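You operate a simulated robot arm through the tools that you are given. There is no shell and no other tool.

You run a simulated robot arm. Do the job below in one go: nothing can be reset, and whatever is moved stays where it is left.

## Task
Wax the beige board on the green sheet with the round pad, from the wax tin on the care bench.
Fine: put the pad back, close the tin again; leave the other board on the green sheet bare. A coat counts when it lies all over at full strength: go over it till it gets no stronger.

Only the result counts: the job must be done as asked and must still hold three seconds after the hand-in. Knocking over, shifting, dropping, spilling or breaking anything else fails it. Flat cloth is picked up by pressing the open fingertips on it (5 to 10 N) and closing them slowly along it; thin cloth reads only 2 to 8 mm in the jaws.

## Robot
A 7-joint arm with a two-finger parallel gripper, fixed in place. Base frame: the origin is at the foot of the arm, x ahead of it, y to its left, z up; the work surface is at about z = 803. Units: mm, rad, N and s.
With the tool pointing down near the work surface it reaches from about 520 to 960 mm from the base axis. Its first joint turns from -2.897 to 2.897 rad. Payload 3.91 kg.
The TCP is the grasp point between the finger pads, 30 mm short of the fingertips. In the tool frame z runs along the fingers and y along their closing line. Largest opening 110 mm; finger width 20, thickness 10; the body of the gripper, 48 by 112 mm, starts 55 mm behind the TCP.
Orientation is that of the tool frame in the base frame, as a unit quaternion [w, x, y, z]. With the fingers straight down and closing along the base's y, the tool's x points along the base's -x, its y along +y and its z along -z.

## Interface
- The arm moves only by the tool step_arm. Its argument "plan" is a list of rows, each an object of numbers (a shift or turn left out is 0, a gripper value left out holds the last): "claw": the opening, from 0 (shut) to 1 (fully open); "tx", "ty", "tz": the shift along the base's x, y, z in mm; "wx", "wy", "wz": the turn, a rotation vector about the base's x, y, z in rad. In form: [{"claw": .., "tx": .., "ty": .., "tz": .., "wx": .., "wy": .., "wz": ..}, ...]. A call has 1 to 20 rows; each row shifts and turns the commanded pose from where the row before left it. Each row takes 0.2 s and may step no farther than 50 mm and 0.15 rad from the row before; otherwise, or with a gripper value out of range, the whole call is refused. A pose out of reach is approached as far as the arm can. The call stops where the force on the tool passes 40 N (or 10 N more than at its start, if that is more) or the arm is blocked; 0.2 s more then pass. The fingers move at their own pace (about 72 mm/s each) and stop on an object; they squeeze with about 27 N. The grip force told is the motor's: it shows also when the fingers shut on nothing. Time passes only in rows, and 0.2 s behind the last, so rows that do not move let the fingers close. The reply holds the time, the measured pose of the TCP, the force on the tool along the base axes, the opening and the grip force, in the units named above and with some noise, with the torque about the TCP (base axes, N m) and any sound that the robot's microphone picked up, and new pictures: "show" is both (left out), scene, wrist or none.
- Cameras (640 x 400 px; columns grow to the right, rows downward): "scene" is fixed at [240.8, -497.3, 1418.8]; the picture's right is [0.30, -0.95, 0.00], its down [-0.63, -0.20, -0.75] and it looks along [0.72, 0.23, -0.66] (base axes); focal length 332 px, centre (320, 200). "wrist" rides on the gripper at [72, 17, -103] in the tool frame; the picture's right is [-0.23, 0.97, 0.00], its down [-0.76, -0.18, -0.62] and it looks along [-0.61, -0.14, 0.78] (tool axes); focal length 222 px, centre (320, 200). There is no depth. A picture from a camera that has moved, and an enlarged one, comes with that camera's place and axes in the base frame and with its lens. The place of the scene camera against the robot may be out by one fixed shift of up to 25 mm in any direction.
- move_column(by): slides the trunk up (or, below 0, down) by that many mm; the arm rides with it, the base frame stays. It gives what a move gives, with no picture.
- close_up(camera, box): a new picture of the part [left, top, right, bottom] of that camera's present view, enlarged. It takes no simulated time.
- sign_off(): hands the job in; it is judged then, once.

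Places have to be worked out from the pictures, the camera data and where the tool is seen. Open the gripper and draw the arm clear of the work before you hand the job in, unless the task says otherwise.

The tools are called as name(argument=value, ...) on one line, values as JSON. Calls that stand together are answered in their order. step_arm: Moves the arm, as the interface text tells. Its arguments: {"type":"object","properties":{"plan":{"type":"array"},"show":{"type":"string","enum":["both","scene","wrist","none"]}},"required":["plan"]} The other tools are called the same way: move_column (by) slides the trunk up or down; close_up (camera, box) takes an enlarged picture of a part of a camera's view; sign_off () hands the job in.

At the start:

```text
t: 0.0
tcp_pos: [532.2, -401.2, 1156.1]
tool_rot: [0.0, 0.0, 1.0, 0.001]
force: [0.2, -0.2, 0.3]
moment: [-0.01, 0.0, -0.02]
width: 109.8
grip_force: 0.1
trunk travel left (down, up): [-600.0, 82.0]
```

scene: 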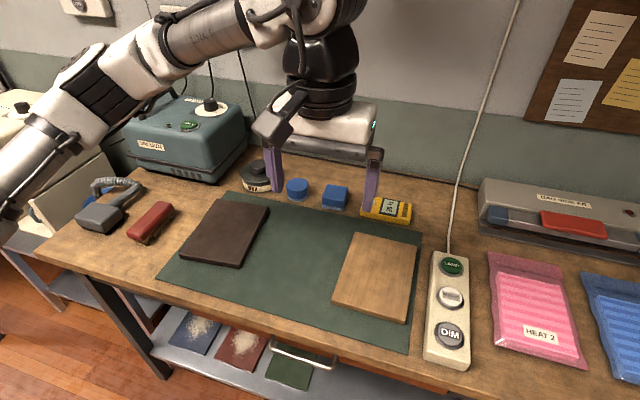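
wrist: 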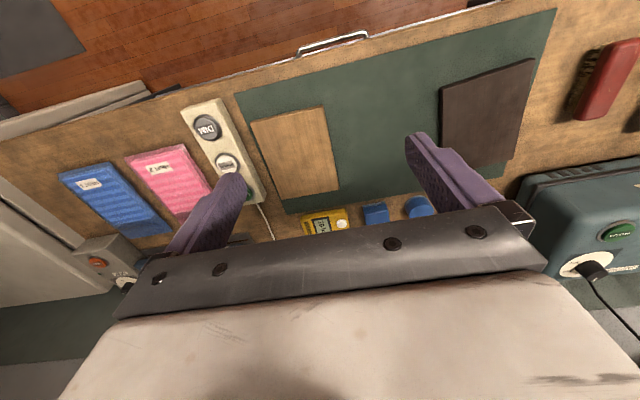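

The scene shows a green sheet with a dark and a beige board, a tin (dark, labelled) at the back, blue round and square pads, a meter and a lamp switch. I look closer at these before moving.

close_up(camera="scene", box=[220, 140, 430, 270])

close_up(camera="scene", box=[150, 180, 440, 360])

close_up(camera="scene", box=[410, 160, 640, 390])

close_up(camera="scene", box=[0, 60, 260, 260])

close_up(camera="wrist", box=[0, 60, 320, 260])

close_up(camera="wrist", box=[280, 40, 640, 265])

```text
3.05 times, centred on (325, 205) of scene
camera zoom: at [240.8, -497.3, 1418.8], right [0.3, -0.95, 0.0], down [-0.63, -0.2, -0.75], along [0.72, 0.23, -0.66], focal length 1013 px, centre (305, 185)
```

zoom: 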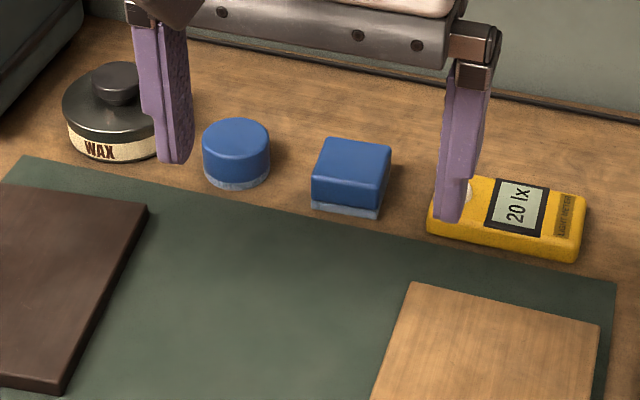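

```text
2.21 times, centred on (295, 270) of scene
camera zoom: at [240.8, -497.3, 1418.8], right [0.3, -0.95, 0.0], down [-0.63, -0.2, -0.75], along [0.72, 0.23, -0.66], focal length 734 px, centre (375, 46)
```

zoom: 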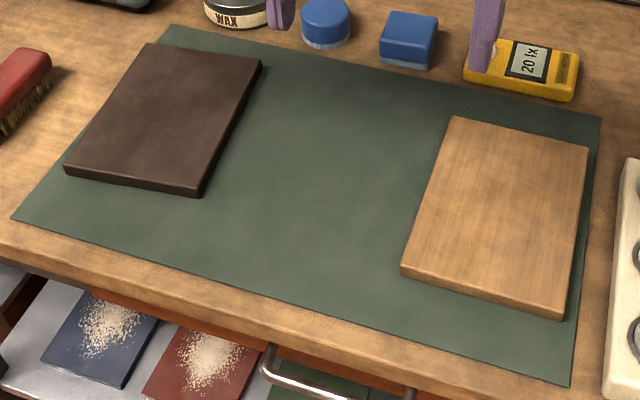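

```text
1.74 times, centred on (525, 275) of scene
camera zoom: at [240.8, -497.3, 1418.8], right [0.3, -0.95, 0.0], down [-0.63, -0.2, -0.75], along [0.72, 0.23, -0.66], focal length 578 px, centre (-36, 70)
```

zoom: 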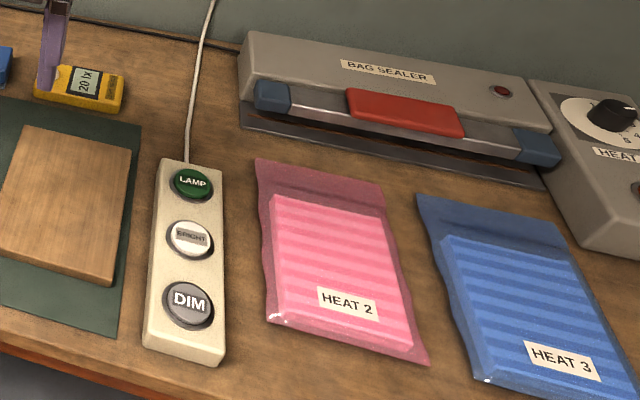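

```text
2.00 times, centred on (130, 160) of scene
camera zoom: at [240.8, -497.3, 1418.8], right [0.3, -0.95, 0.0], down [-0.63, -0.2, -0.75], along [0.72, 0.23, -0.66], focal length 665 px, centre (700, 280)
```

zoom: 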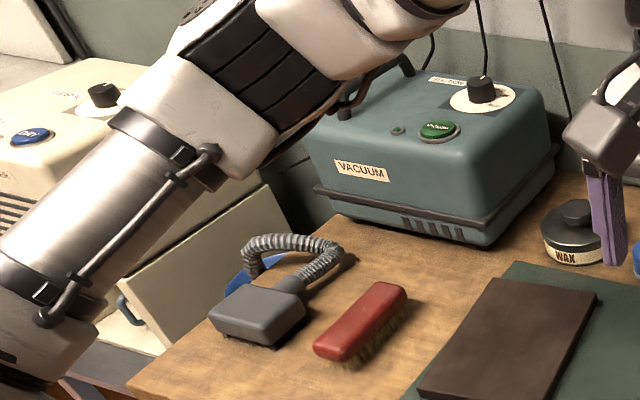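

```text
2.00 times, centred on (160, 160) of wrist
camera zoom: at [460.5, -385.7, 1259.3], right [0.23, 0.97, 0.0], down [0.76, -0.18, 0.62], along [0.61, -0.14, -0.78], focal length 444 px, centre (640, 280)
```

zoom: 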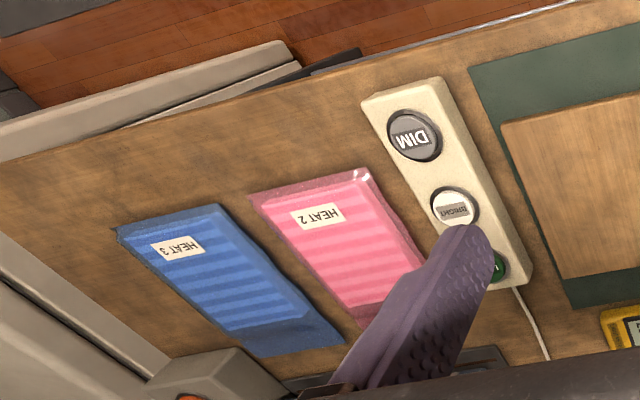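

```text
1.78 times, centred on (460, 152) of wrist
camera zoom: at [460.5, -385.7, 1259.3], right [0.23, 0.97, 0.0], down [0.76, -0.18, 0.62], along [0.61, -0.14, -0.78], focal length 395 px, centre (71, 284)
```

zoom: 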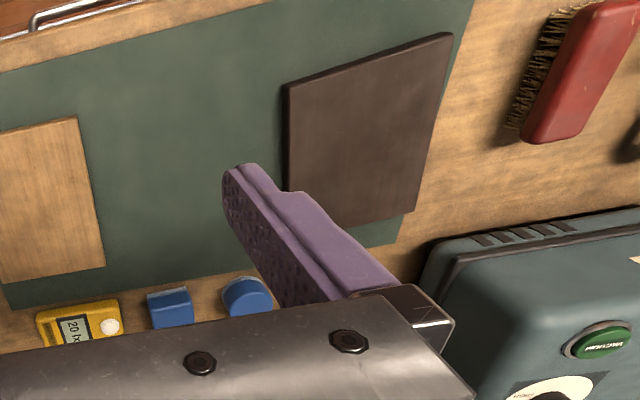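

The wrist and scene views agree the round pad is around (890, -220), the tin around (930, -85), and the beige board around (695, -480). I move to a viewpoint nearer the tin and pads to measure them with the wrist camera.

step_arm(plan=[{"tx": 26, "ty": 30, "tz": -19.5}, {"tx": 26, "ty": 30, "tz": -19.5}, {"tx": 26, "ty": 30, "tz": -19.5}, {"tx": 26, "ty": 30, "tz": -19.5}, {"tx": 26, "ty": 30, "tz": -19.5}, {"tx": 26, "ty": 30, "tz": -19.5}, {"tx": 26, "ty": 30, "tz": -19.5}, {"tx": 26, "ty": 30, "tz": -19.5}, {}], show="both")

```text
t: 2.0
tcp_pos: [740.6, -160.9, 998.3]
tool_rot: [0.001, 0.0, 1.0, -0.001]
force: [-0.5, 0.4, -0.4]
moment: [0.01, 0.01, 0.02]
width: 109.9
grip_force: 0.1
trunk travel left (down, up): [-600.0, 82.0]
camera wrist: at [668.0, -145.5, 1102.0], right [0.23, 0.97, 0.0], down [0.76, -0.18, 0.62], along [0.61, -0.14, -0.78], focal length 222 px, centre (320, 200)
```

scene: 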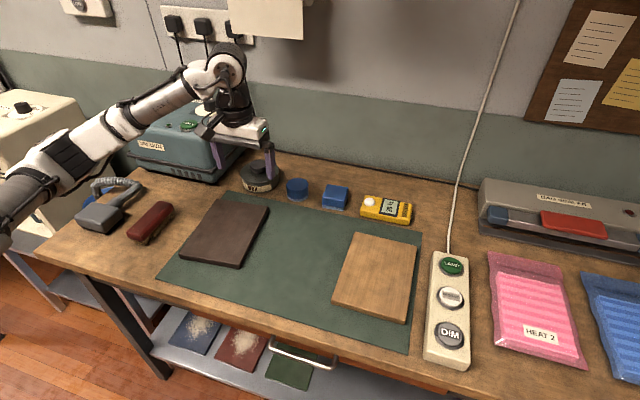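
wrist: 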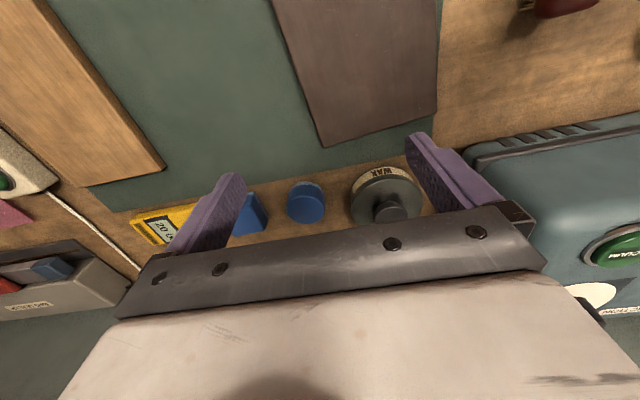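

close_up(camera="wrist", box=[200, 140, 460, 260])

close_up(camera="scene", box=[210, 140, 370, 240])

```text
2.46 times, centred on (330, 200) of wrist
camera zoom: at [668.0, -145.5, 1102.0], right [0.23, 0.97, 0.0], down [0.76, -0.18, 0.62], along [0.61, -0.14, -0.78], focal length 547 px, centre (295, 200)
```

zoom: 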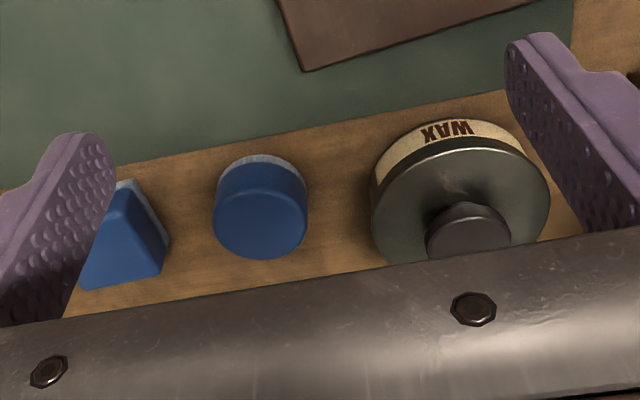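

```text
4.00 times, centred on (290, 190) of scene
camera zoom: at [240.8, -497.3, 1418.8], right [0.3, -0.95, 0.0], down [-0.63, -0.2, -0.75], along [0.72, 0.23, -0.66], focal length 1330 px, centre (440, 240)
```

zoom: 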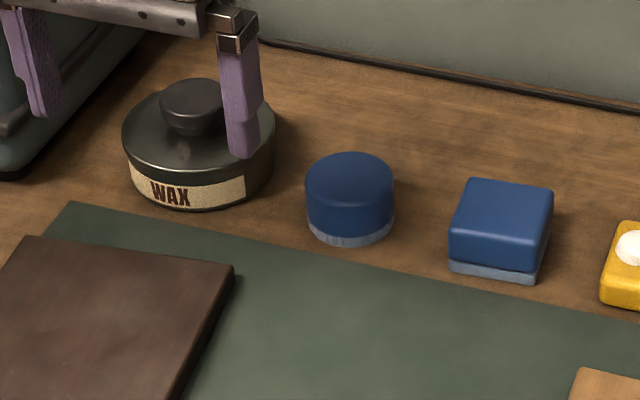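

The round pad measures about 60 mm across at (888, -219), and the tin about 110 mm across near (905, -80) with a knob on its lid. I move on to look at the tin from a steeper angle.

step_arm(plan=[{"tx": 30, "ty": 38}, {"tx": 30, "ty": 38}, {"tx": 10, "ty": 5}, {}], show="both")

close_up(camera="wrist", box=[200, 100, 440, 250])

close_up(camera="scene", box=[210, 140, 370, 240])

```text
t: 3.0
tcp_pos: [809.3, -80.9, 998.9]
tool_rot: [0.0, 0.001, 1.0, 0.0]
force: [-0.2, -1.1, 0.0]
moment: [0.01, 0.04, 0.01]
width: 109.9
grip_force: 0.1
trunk travel left (down, up): [-600.0, 82.0]
camera wrist: at [737.8, -64.4, 1102.1], right [0.23, 0.97, 0.0], down [0.76, -0.18, 0.62], along [0.61, -0.14, -0.78], focal length 222 px, centre (320, 200)
```

scene: 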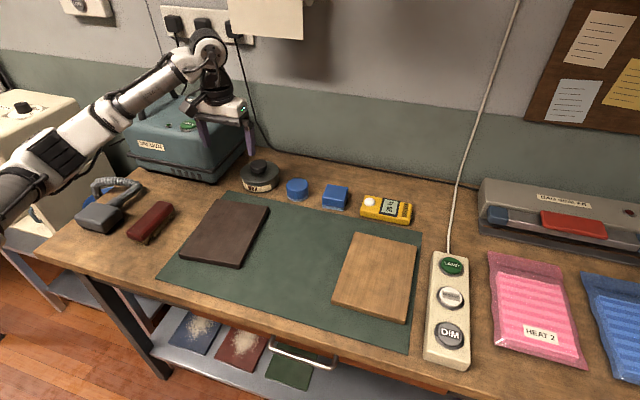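
wrist: 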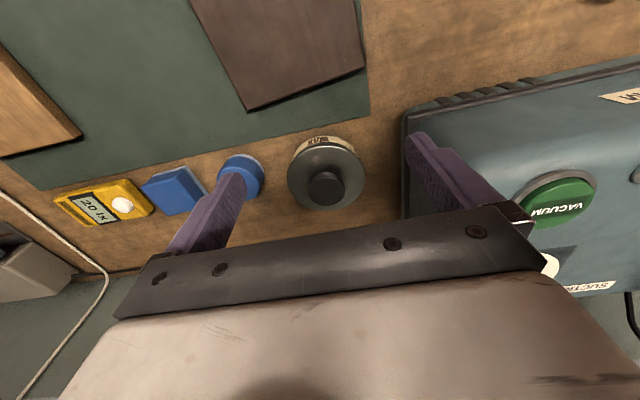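

```text
2.67 times, centred on (320, 175) of wrist
camera zoom: at [737.8, -64.4, 1102.1], right [0.23, 0.97, 0.0], down [0.76, -0.18, 0.62], along [0.61, -0.14, -0.78], focal length 592 px, centre (320, 267)
```

zoom: 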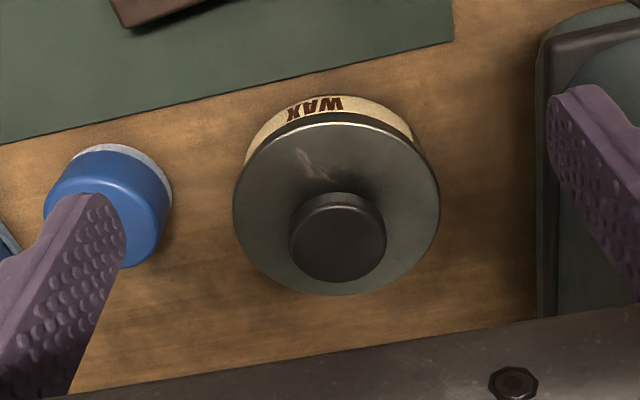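

```text
4.00 times, centred on (290, 190) of scene
camera zoom: at [240.8, -497.3, 1418.8], right [0.3, -0.95, 0.0], down [-0.63, -0.2, -0.75], along [0.72, 0.23, -0.66], focal length 1330 px, centre (440, 240)
```

zoom: 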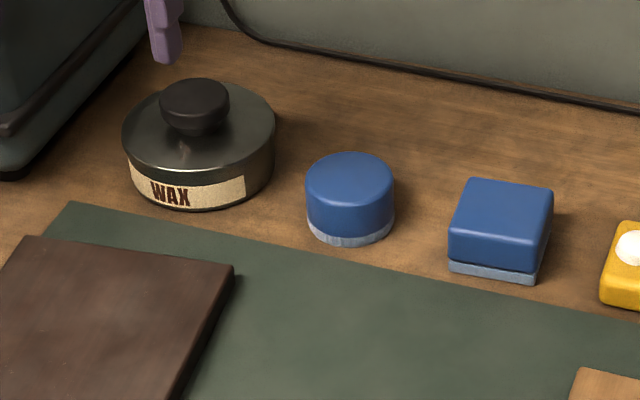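

The lid's knob comes out at about (911, -94, top z ≈ 858) and the lid top near z ≈ 832, with the tin about 110 mm wide. I move over the knob at a safe height and check the alignment before going down.

step_arm(plan=[{"tx": 34, "ty": -4.5, "tz": -20}, {"tx": 34, "ty": -4.5, "tz": -20}, {"tx": 34, "ty": -4.5, "tz": -20}, {}, {}], show="both")

close_up(camera="wrist", box=[160, 60, 480, 260])

close_up(camera="scene", box=[180, 90, 340, 210])

```text
t: 4.2
tcp_pos: [915.0, -94.2, 939.9]
tool_rot: [0.0, 0.0, 1.0, 0.0]
force: [-0.2, 0.8, -0.6]
moment: [0.01, 0.01, 0.0]
width: 110.1
grip_force: 0.0
trunk travel left (down, up): [-600.0, 82.0]
camera wrist: at [842.6, -78.6, 1042.8], right [0.23, 0.97, 0.0], down [0.76, -0.18, 0.62], along [0.61, -0.14, -0.78], focal length 222 px, centre (320, 200)
```

scene: 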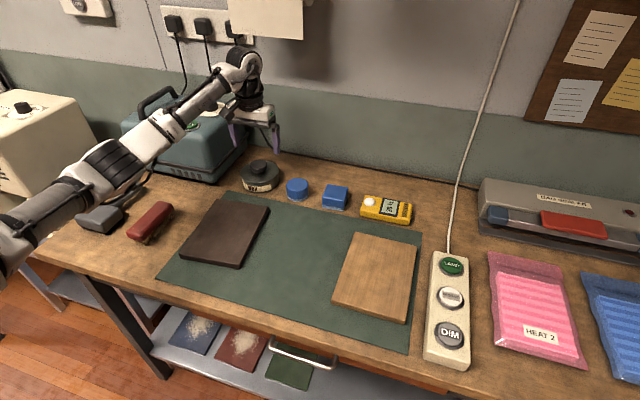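
wrist: 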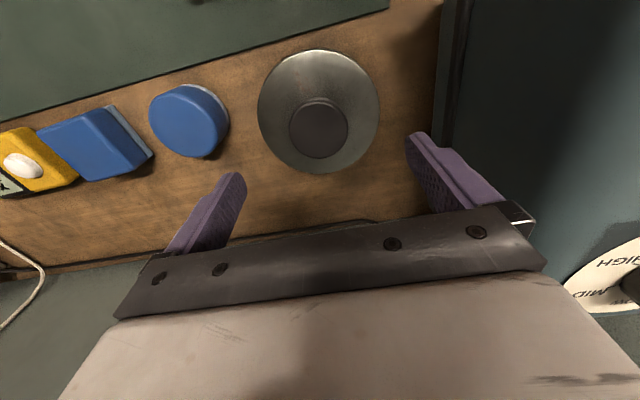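

```text
2.00 times, centred on (320, 160) of wrist
camera zoom: at [842.6, -78.6, 1042.8], right [0.23, 0.97, 0.0], down [0.76, -0.18, 0.62], along [0.61, -0.14, -0.78], focal length 444 px, centre (320, 280)
```

zoom: 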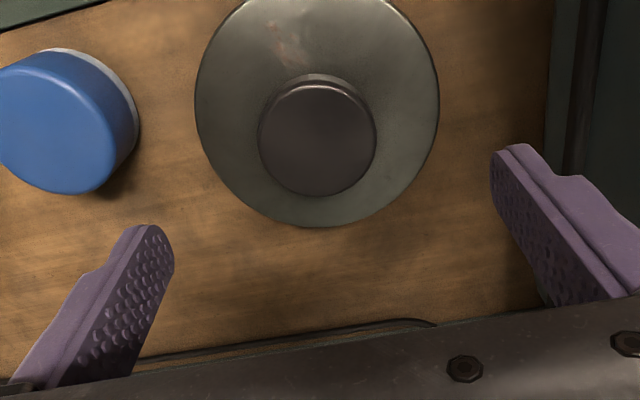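

```text
3.33 times, centred on (260, 150) of scene
camera zoom: at [240.8, -497.3, 1418.8], right [0.3, -0.95, 0.0], down [-0.63, -0.2, -0.75], along [0.72, 0.23, -0.66], focal length 1108 px, centre (520, 367)
```

zoom: 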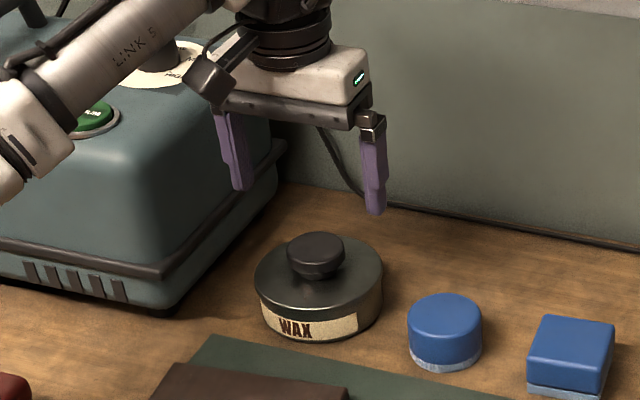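

The knob centre now reads about (911, -95.5) with the lid near z 833, so I'm nearly centred. I shift 1.5 mm in y and lower until the fingertips straddle the knob just above the lid.

step_arm(plan=[{"ty": -1.5, "tz": -24}, {"tz": -24}, {"tz": -23}, {}], show="both")

close_up(camera="wrist", box=[160, 60, 480, 260])

close_up(camera="scene", box=[200, 120, 330, 220])

```text
t: 5.2
tcp_pos: [914.3, -95.8, 871.1]
tool_rot: [0.0, 0.0, 1.0, 0.0]
force: [-1.5, -0.5, 1.3]
moment: [0.06, 0.01, 0.0]
width: 110.0
grip_force: 0.1
trunk travel left (down, up): [-600.0, 82.0]
camera wrist: at [842.3, -79.5, 972.8], right [0.23, 0.97, 0.0], down [0.76, -0.18, 0.62], along [0.61, -0.14, -0.78], focal length 222 px, centre (320, 200)
```

scene: 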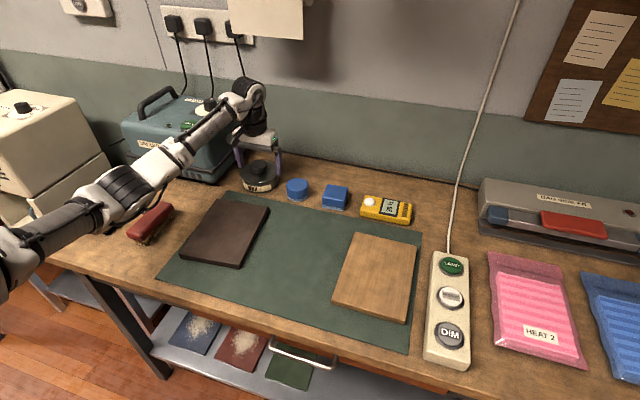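
wrist: 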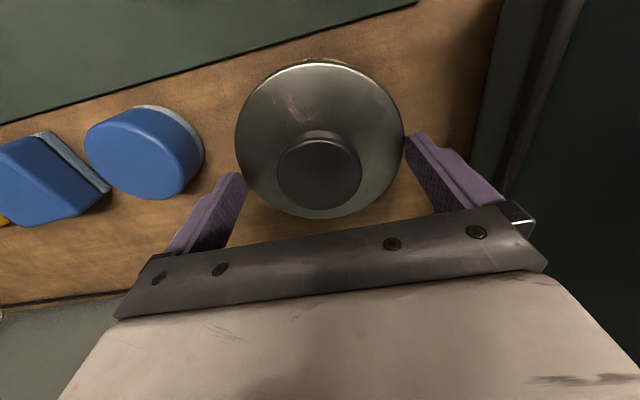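

```text
2.00 times, centred on (320, 160) of wrist
camera zoom: at [842.3, -79.5, 972.8], right [0.23, 0.97, 0.0], down [0.76, -0.18, 0.62], along [0.61, -0.14, -0.78], focal length 444 px, centre (320, 280)
```

zoom: 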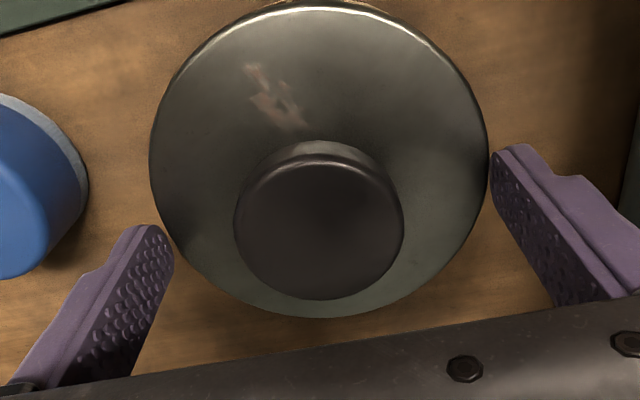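

```text
4.00 times, centred on (265, 170) of scene
camera zoom: at [240.8, -497.3, 1418.8], right [0.3, -0.95, 0.0], down [-0.63, -0.2, -0.75], along [0.72, 0.23, -0.66], focal length 1330 px, centre (540, 320)
```

zoom: 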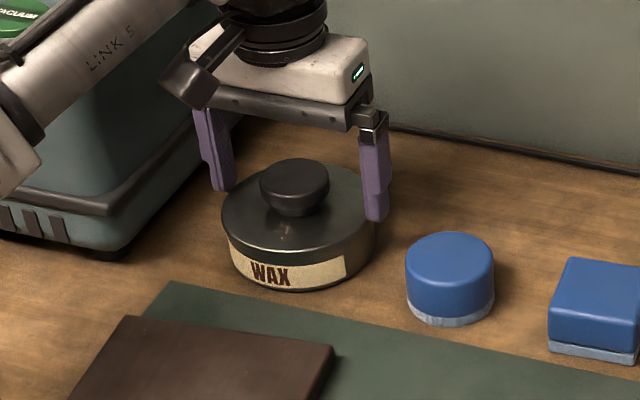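

The fingers straddle the knob (centre ≈ (909, -95), top z ≈ 860) with the tips about 8 mm above the lid. I trim x by -3 and z by -3, then close on the knob.

step_arm(plan=[{"tx": -3, "tz": -3}, {"claw": 0.6}, {"claw": 0.3}, {"claw": 0.0}, {}, {}], show="both")

close_up(camera="scene", box=[200, 120, 330, 220])

```text
t: 6.6
tcp_pos: [910.7, -95.2, 867.8]
tool_rot: [0.002, 0.0, 1.0, 0.0]
force: [4.0, -1.1, 7.8]
moment: [0.0, -0.09, -0.03]
width: 108.6
grip_force: 27.6
trunk travel left (down, up): [-600.0, 82.0]
heard: snap
camera wrist: at [838.5, -79.4, 970.6], right [0.23, 0.97, 0.0], down [0.76, -0.18, 0.62], along [0.61, -0.14, -0.78], focal length 222 px, centre (320, 200)
```

scene: 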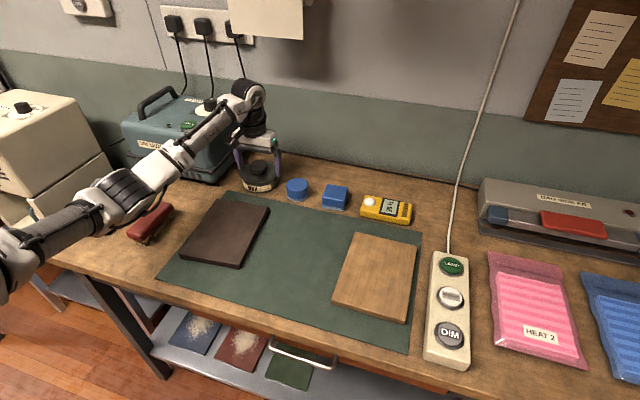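
wrist: 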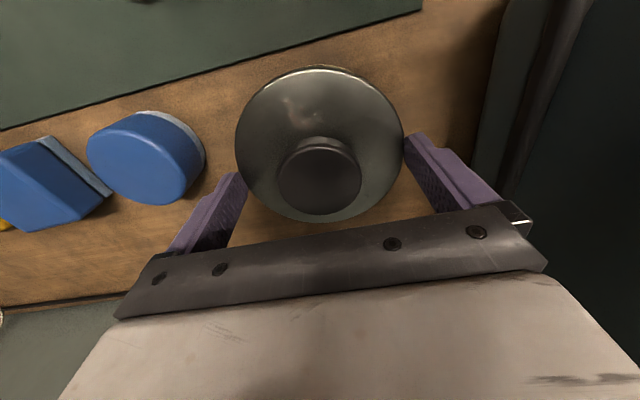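

```text
4.00 times, centred on (265, 170) of scene
camera zoom: at [240.8, -497.3, 1418.8], right [0.3, -0.95, 0.0], down [-0.63, -0.2, -0.75], along [0.72, 0.23, -0.66], focal length 1330 px, centre (540, 320)
```

zoom: 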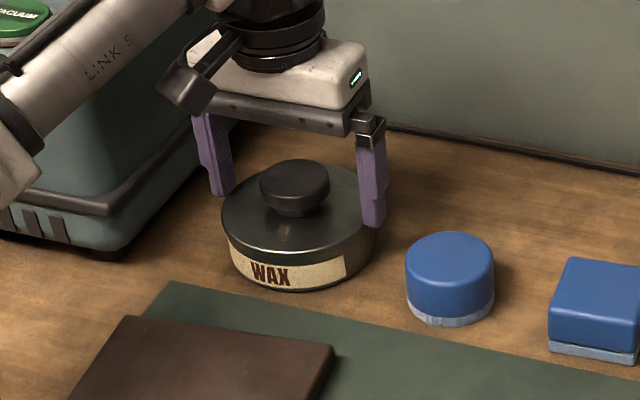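

The fingers stopped at 108.6 mm with 27 N — they are squeezing the lid's rim, so the lid top is higher than I judged; a snap was heard. I open again and raise 9 mm before closing onto the knob itself.

step_arm(plan=[{"claw": 1.0}, {"claw": 1.0}, {"tz": 4}, {"tz": 5}, {}], show="both")

close_up(camera="scene", box=[200, 120, 330, 220])

close_up(camera="wrist", box=[160, 60, 480, 260])

```text
t: 7.8
tcp_pos: [909.7, -95.6, 874.3]
tool_rot: [0.001, 0.0, 1.0, -0.001]
force: [0.7, 0.2, -0.5]
moment: [0.02, -0.03, -0.05]
width: 110.3
grip_force: 0.0
trunk travel left (down, up): [-600.0, 82.0]
camera wrist: at [837.9, -79.7, 978.6], right [0.23, 0.97, 0.0], down [0.76, -0.18, 0.62], along [0.61, -0.14, -0.78], focal length 222 px, centre (320, 200)
```

scene: 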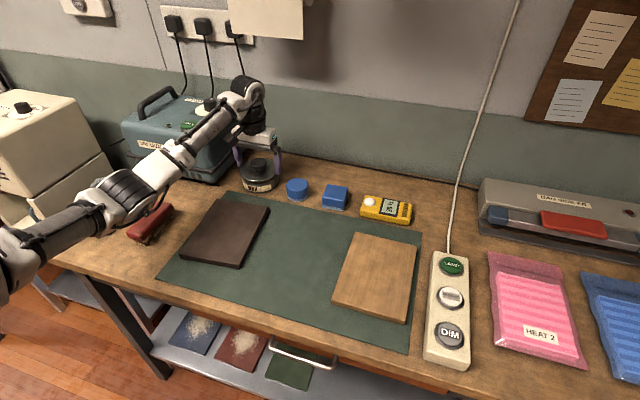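
wrist: 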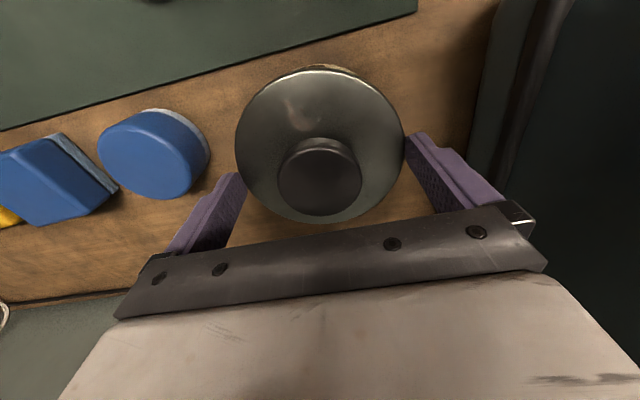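

```text
4.00 times, centred on (265, 170) of scene
camera zoom: at [240.8, -497.3, 1418.8], right [0.3, -0.95, 0.0], down [-0.63, -0.2, -0.75], along [0.72, 0.23, -0.66], focal length 1330 px, centre (540, 320)
```

zoom: 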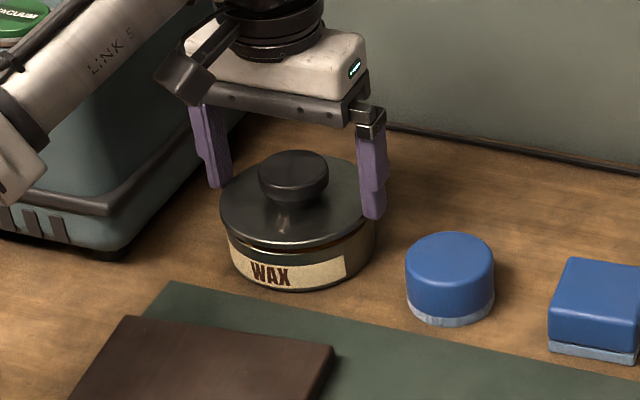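

```text
2.00 times, centred on (320, 160) of wrist
camera zoom: at [837.9, -79.7, 978.6], right [0.23, 0.97, 0.0], down [0.76, -0.18, 0.62], along [0.61, -0.14, -0.78], focal length 444 px, centre (320, 280)
```

zoom: 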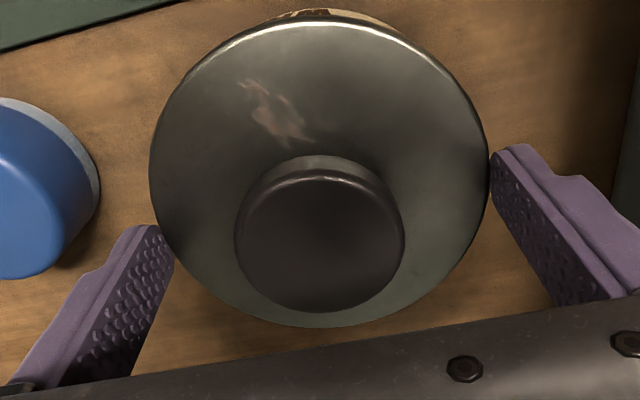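

The lid seems to have come loose and risen about 7 mm with the fully open fingers, which only just clear its 109 mm rim (a gap shows below the lid). I lower it back to rest on the tin, then I'll slide the fingers off along x so I can take it by the knob instead.

step_arm(plan=[{"tz": -4}, {"tz": -4}, {}], show="both")

close_up(camera="scene", box=[200, 120, 330, 220])

close_up(camera="wrist", box=[160, 60, 480, 260])

```text
t: 8.6
tcp_pos: [909.5, -96.2, 866.9]
tool_rot: [0.0, 0.0, 1.0, 0.0]
force: [-1.1, -0.5, -0.8]
moment: [0.01, 0.03, -0.06]
width: 109.9
grip_force: 0.2
trunk travel left (down, up): [-600.0, 82.0]
camera wrist: at [838.0, -79.8, 970.4], right [0.23, 0.97, 0.0], down [0.76, -0.18, 0.62], along [0.61, -0.14, -0.78], focal length 222 px, centre (320, 200)
```

scene: 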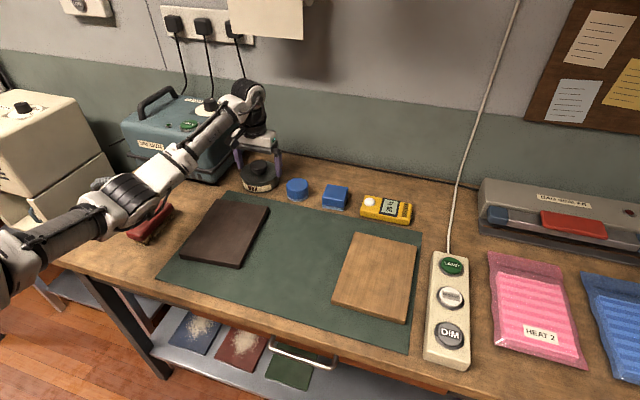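
wrist: 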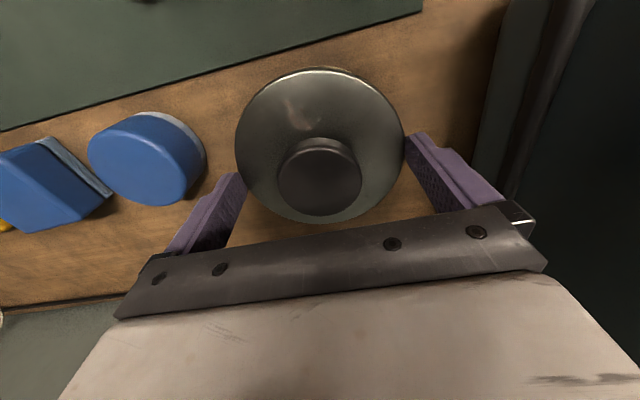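

```text
4.00 times, centred on (265, 170) of scene
camera zoom: at [240.8, -497.3, 1418.8], right [0.3, -0.95, 0.0], down [-0.63, -0.2, -0.75], along [0.72, 0.23, -0.66], focal length 1330 px, centre (540, 320)
```

zoom: 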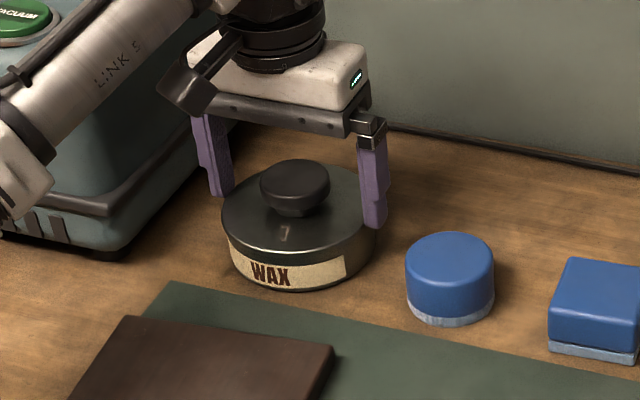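

```text
2.00 times, centred on (320, 160) of wrist
camera zoom: at [838.0, -79.8, 970.4], right [0.23, 0.97, 0.0], down [0.76, -0.18, 0.62], along [0.61, -0.14, -0.78], focal length 444 px, centre (320, 280)
```

zoom: 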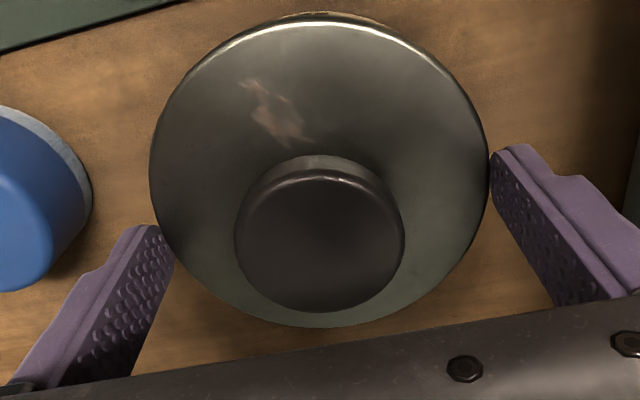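

The lid is seated on the tin again, with the fingers still brushing both sides of the rim. I slide the open fingers 24 mm back in -x, where the lid's chord is narrower, watching that tin and lid stay put.

step_arm(plan=[{"tx": -4}, {"tx": -4}, {}], show="both")

close_up(camera="scene", box=[200, 120, 330, 220])

close_up(camera="wrist", box=[160, 60, 480, 260])

```text
t: 9.4
tcp_pos: [900.8, -95.4, 869.3]
tool_rot: [0.001, 0.0, 1.0, 0.0]
force: [3.9, 0.5, 4.3]
moment: [0.03, -0.12, -0.04]
width: 110.0
grip_force: 0.0
trunk travel left (down, up): [-600.0, 82.0]
camera wrist: at [829.6, -79.4, 971.3], right [0.23, 0.97, 0.0], down [0.76, -0.18, 0.62], along [0.61, -0.14, -0.78], focal length 222 px, centre (320, 200)
```

scene: 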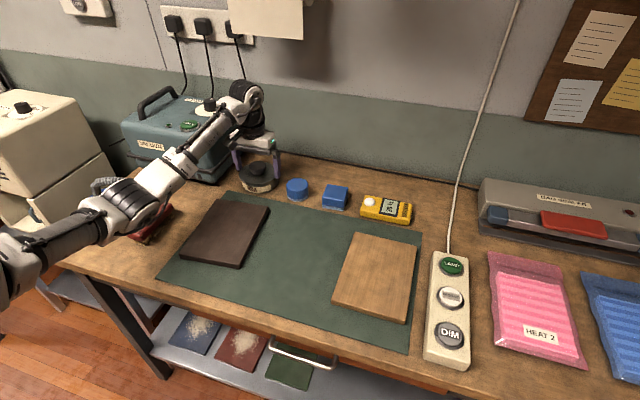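
wrist: 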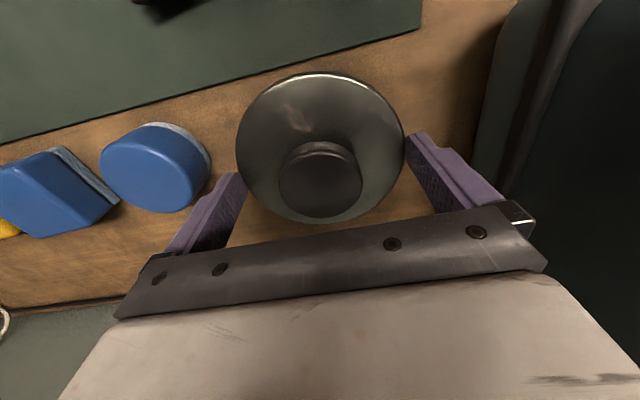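

```text
4.00 times, centred on (265, 170) of scene
camera zoom: at [240.8, -497.3, 1418.8], right [0.3, -0.95, 0.0], down [-0.63, -0.2, -0.75], along [0.72, 0.23, -0.66], focal length 1330 px, centre (540, 320)
```

zoom: 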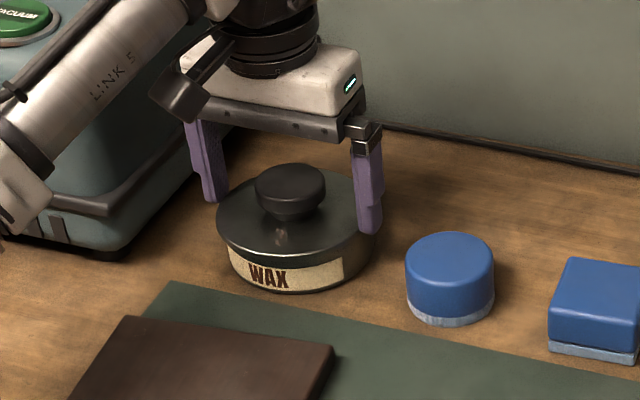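

```text
2.00 times, centred on (320, 160) of wrist
camera zoom: at [829.6, -79.4, 971.3], right [0.23, 0.97, 0.0], down [0.76, -0.18, 0.62], along [0.61, -0.14, -0.78], focal length 444 px, centre (320, 280)
```

zoom: 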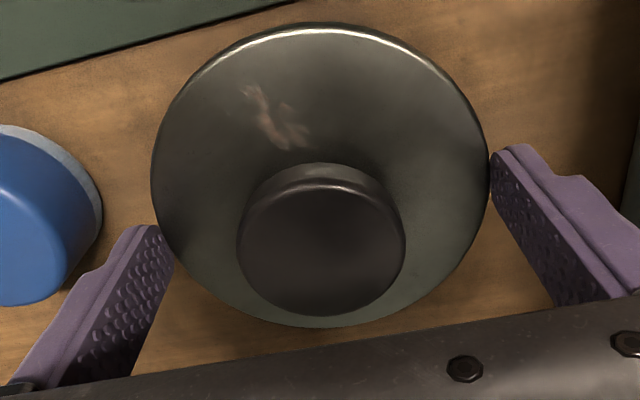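

The lid is dragged along by the fingers rather than sliding free, so it's lightly pinched at full opening. I bring it back onto the tin's centre, slip the open fingers a little further down its skirt, and check before re-seating it firmly so that the fingers can leave it.

step_arm(plan=[{"tx": 4}, {"tx": 4.5}, {"tz": -2}, {}], show="both")

close_up(camera="scene", box=[210, 140, 310, 210])

```text
t: 10.4
tcp_pos: [911.0, -97.2, 865.5]
tool_rot: [0.001, 0.0, 1.0, 0.0]
force: [-1.7, -1.3, 4.3]
moment: [-0.06, 0.07, -0.01]
width: 110.0
grip_force: 0.1
trunk travel left (down, up): [-600.0, 82.0]
camera wrist: at [838.1, -79.9, 969.7], right [0.23, 0.97, 0.0], down [0.76, -0.18, 0.62], along [0.61, -0.14, -0.78], focal length 222 px, centre (320, 200)
```

scene: 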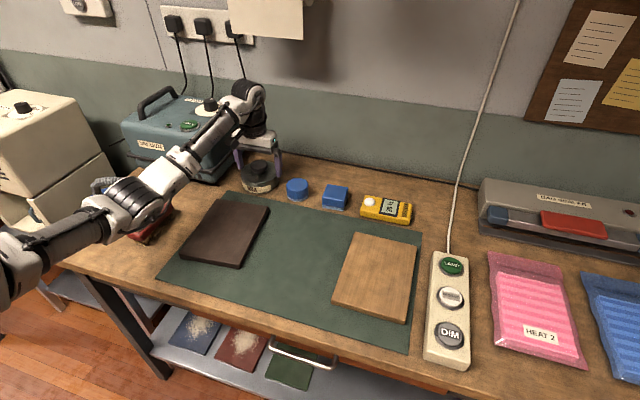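
wrist: 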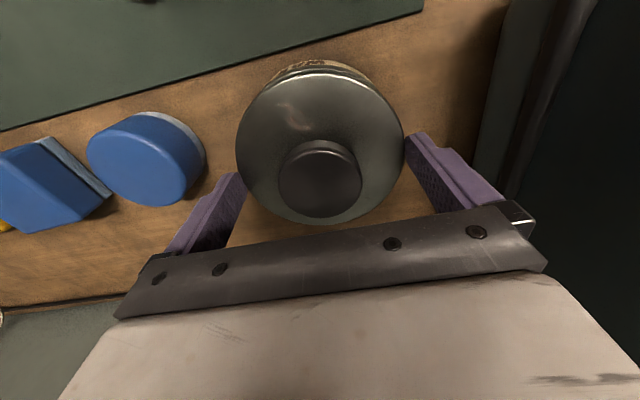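

```text
5.71 times, centred on (260, 175) of scene
camera zoom: at [240.8, -497.3, 1418.8], right [0.3, -0.95, 0.0], down [-0.63, -0.2, -0.75], along [0.72, 0.23, -0.66], focal length 1900 px, centre (663, 343)
```

zoom: 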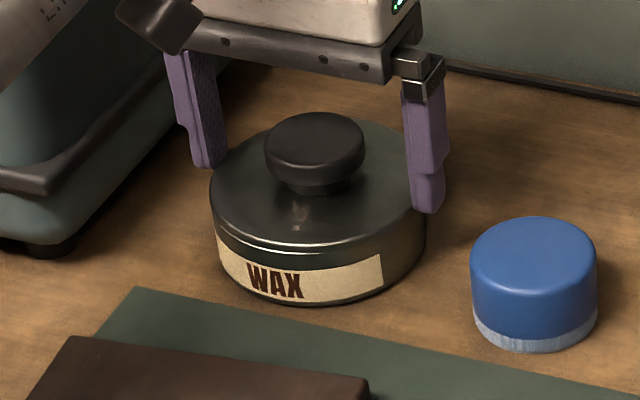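

The lid is now about 4 mm ahead of the tin, which itself crept back a few mm. I shift back 4 mm to centre the lid over the tin, and look again.

step_arm(plan=[{"tx": -2}, {"tx": -2}, {}], show="both")

close_up(camera="scene", box=[210, 140, 310, 210])

close_up(camera="wrist", box=[160, 40, 480, 240])

```text
t: 11.2
tcp_pos: [906.1, -95.4, 866.1]
tool_rot: [0.001, 0.0, 1.0, 0.0]
force: [2.8, 1.4, 7.0]
moment: [0.01, -0.14, -0.02]
width: 110.0
grip_force: 0.0
trunk travel left (down, up): [-600.0, 82.0]
camera wrist: at [834.3, -79.2, 969.3], right [0.23, 0.97, 0.0], down [0.76, -0.18, 0.62], along [0.61, -0.14, -0.78], focal length 222 px, centre (320, 200)
```

scene: 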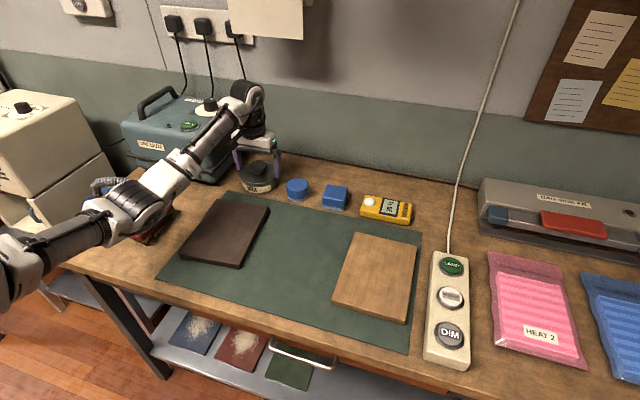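
wrist: 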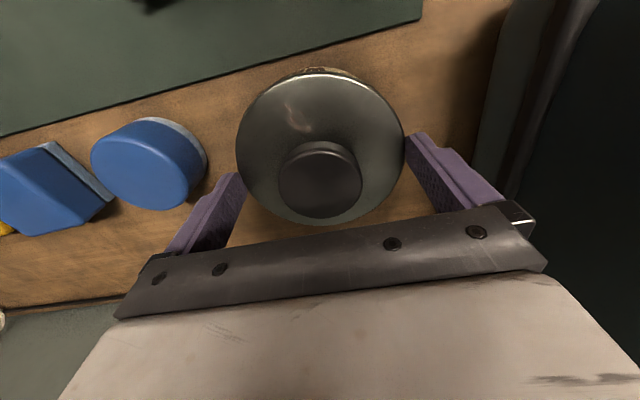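

```text
5.71 times, centred on (260, 175) of scene
camera zoom: at [240.8, -497.3, 1418.8], right [0.3, -0.95, 0.0], down [-0.63, -0.2, -0.75], along [0.72, 0.23, -0.66], focal length 1900 px, centre (663, 343)
```

zoom: 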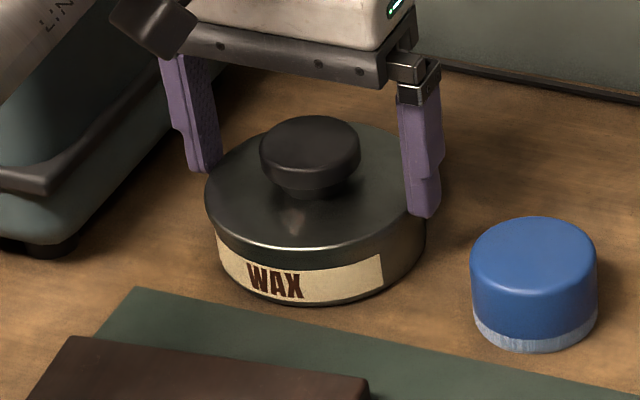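

```text
2.00 times, centred on (320, 140) of wrist
camera zoom: at [834.3, -79.2, 969.3], right [0.23, 0.97, 0.0], down [0.76, -0.18, 0.62], along [0.61, -0.14, -0.78], focal length 444 px, centre (320, 320)
```

zoom: 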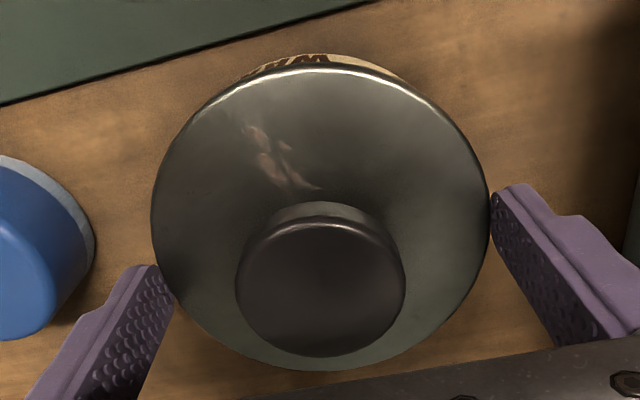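

The lid sits close to centred on the tin now. I nudge 1.5 mm forward, squeeze the rim and press down to seat the lid until it snaps.

step_arm(plan=[{"tx": 1.5}, {"claw": 0.0}, {}, {"tz": -1.5}, {"tz": -1.5}, {"tz": -1.5}, {}], show="both")

close_up(camera="scene", box=[210, 140, 310, 210])

```text
t: 12.8
tcp_pos: [906.9, -96.0, 866.0]
tool_rot: [0.004, -0.001, 1.0, -0.001]
force: [4.4, 0.9, 30.3]
moment: [0.46, -0.04, -0.03]
width: 109.2
grip_force: 27.1
trunk travel left (down, up): [-600.0, 82.0]
camera wrist: at [834.2, -79.3, 968.5], right [0.23, 0.97, 0.0], down [0.76, -0.18, 0.63], along [0.61, -0.14, -0.78], focal length 222 px, centre (320, 200)
```

scene: 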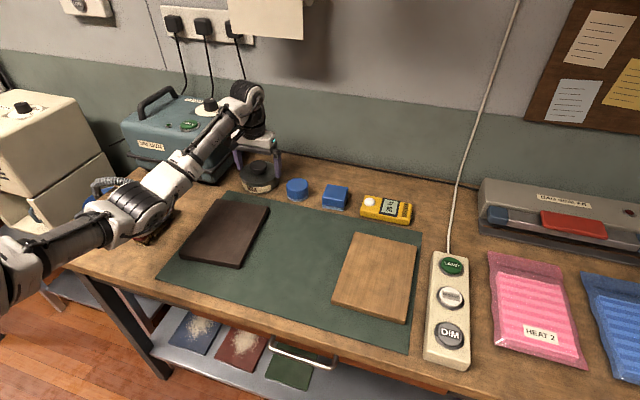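
wrist: 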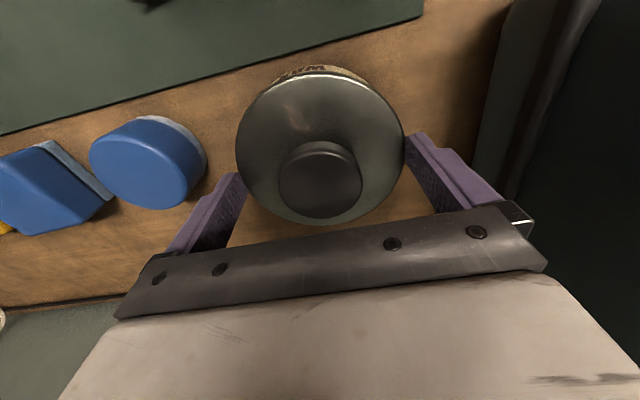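

```text
5.71 times, centred on (260, 175) of scene
camera zoom: at [240.8, -497.3, 1418.8], right [0.3, -0.95, 0.0], down [-0.63, -0.2, -0.75], along [0.72, 0.23, -0.66], focal length 1900 px, centre (663, 343)
```

zoom: 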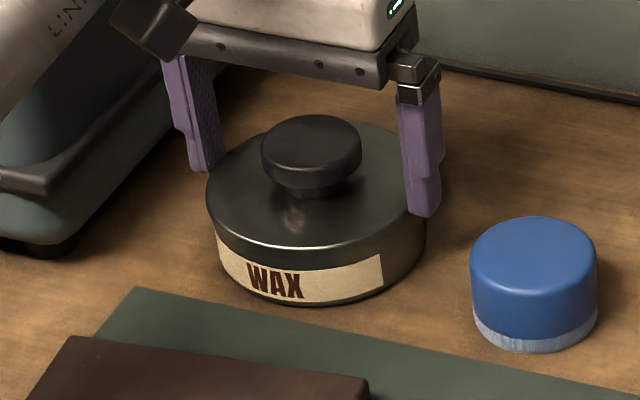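

At 30 N of push no snap came; the lid is fully seated anyway. I open the fingers in place while still pushing, to see whether they slide on the rim at full opening.

step_arm(plan=[{"claw": 1.0}, {}, {}], show="both")

close_up(camera="scene", box=[210, 140, 310, 210])

close_up(camera="wrist", box=[160, 40, 480, 240])

```text
t: 13.6
tcp_pos: [905.7, -95.5, 860.2]
tool_rot: [-0.002, 0.001, 1.0, 0.0]
force: [-0.5, -0.1, 7.7]
moment: [0.05, -0.02, -0.01]
width: 110.0
grip_force: 0.1
trunk travel left (down, up): [-600.0, 82.0]
camera wrist: at [834.9, -79.5, 963.5], right [0.23, 0.97, 0.0], down [0.76, -0.18, 0.62], along [0.6, -0.14, -0.78], focal length 222 px, centre (320, 200)
```

scene: 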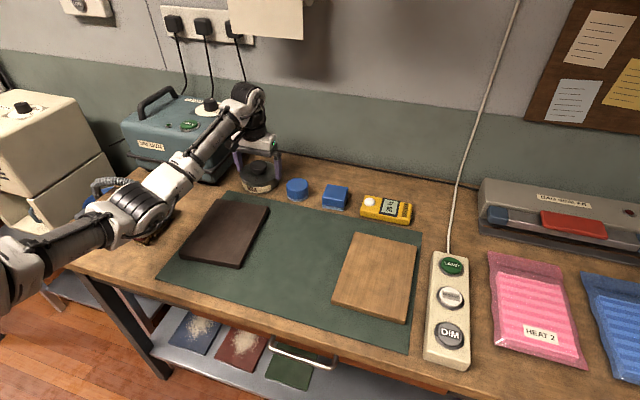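
wrist: 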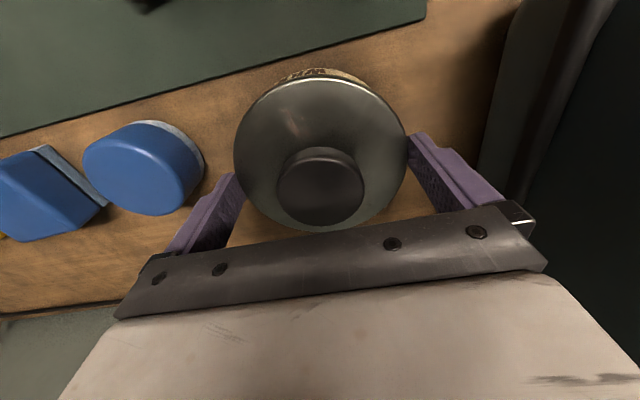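

```text
5.71 times, centred on (260, 175) of scene
camera zoom: at [240.8, -497.3, 1418.8], right [0.3, -0.95, 0.0], down [-0.63, -0.2, -0.75], along [0.72, 0.23, -0.66], focal length 1900 px, centre (663, 343)
```

zoom: 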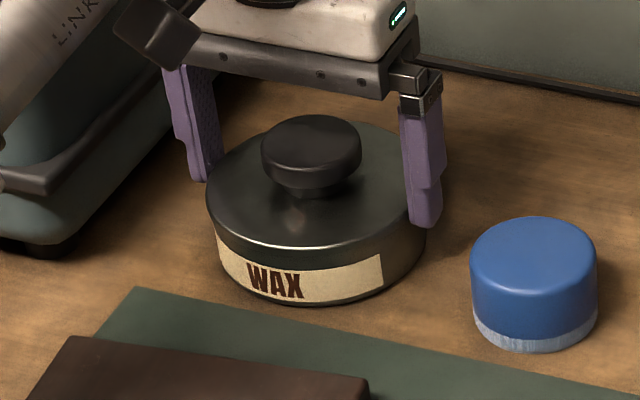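

```text
2.00 times, centred on (320, 140) of wrist
camera zoom: at [834.9, -79.5, 963.5], right [0.23, 0.97, 0.0], down [0.76, -0.18, 0.62], along [0.6, -0.14, -0.78], focal length 444 px, centre (320, 320)
```

zoom: 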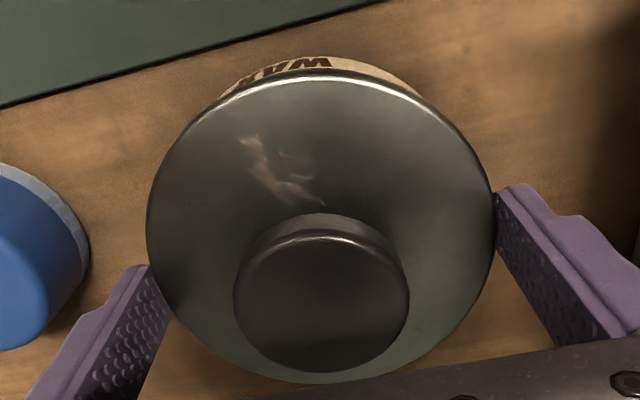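

Opening let the fingers slide down about 6 mm with roughly 8 N of friction left, so the lid is slightly wider than the full opening. I look closely at how the lid lies on the tin before deciding how to strip it off.

close_up(camera="scene", box=[200, 120, 330, 220])

close_up(camera="scene", box=[235, 150, 291, 200])

```text
4.00 times, centred on (265, 170) of scene
camera zoom: at [240.8, -497.3, 1418.8], right [0.3, -0.95, 0.0], down [-0.63, -0.2, -0.75], along [0.72, 0.23, -0.66], focal length 1330 px, centre (540, 320)
```

zoom: 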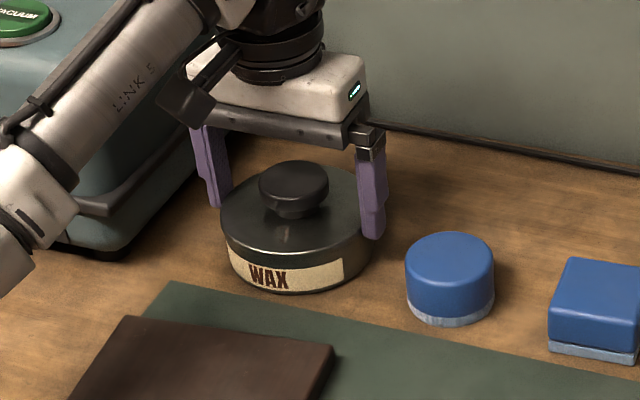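

```text
8.00 times, centred on (263, 175) of scene
camera zoom: at [240.8, -497.3, 1418.8], right [0.3, -0.95, 0.0], down [-0.63, -0.2, -0.75], along [0.72, 0.23, -0.66], focal length 2660 px, centre (776, 400)
```

zoom: 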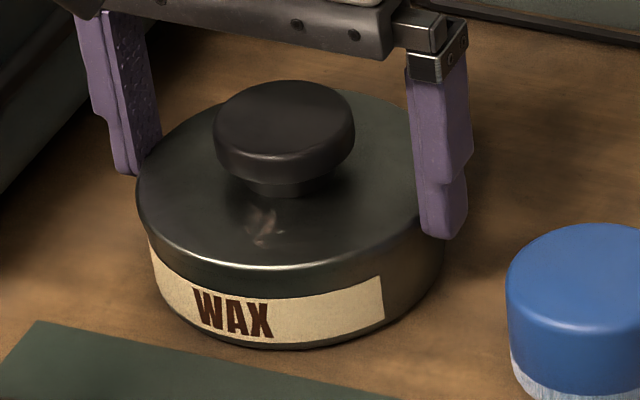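

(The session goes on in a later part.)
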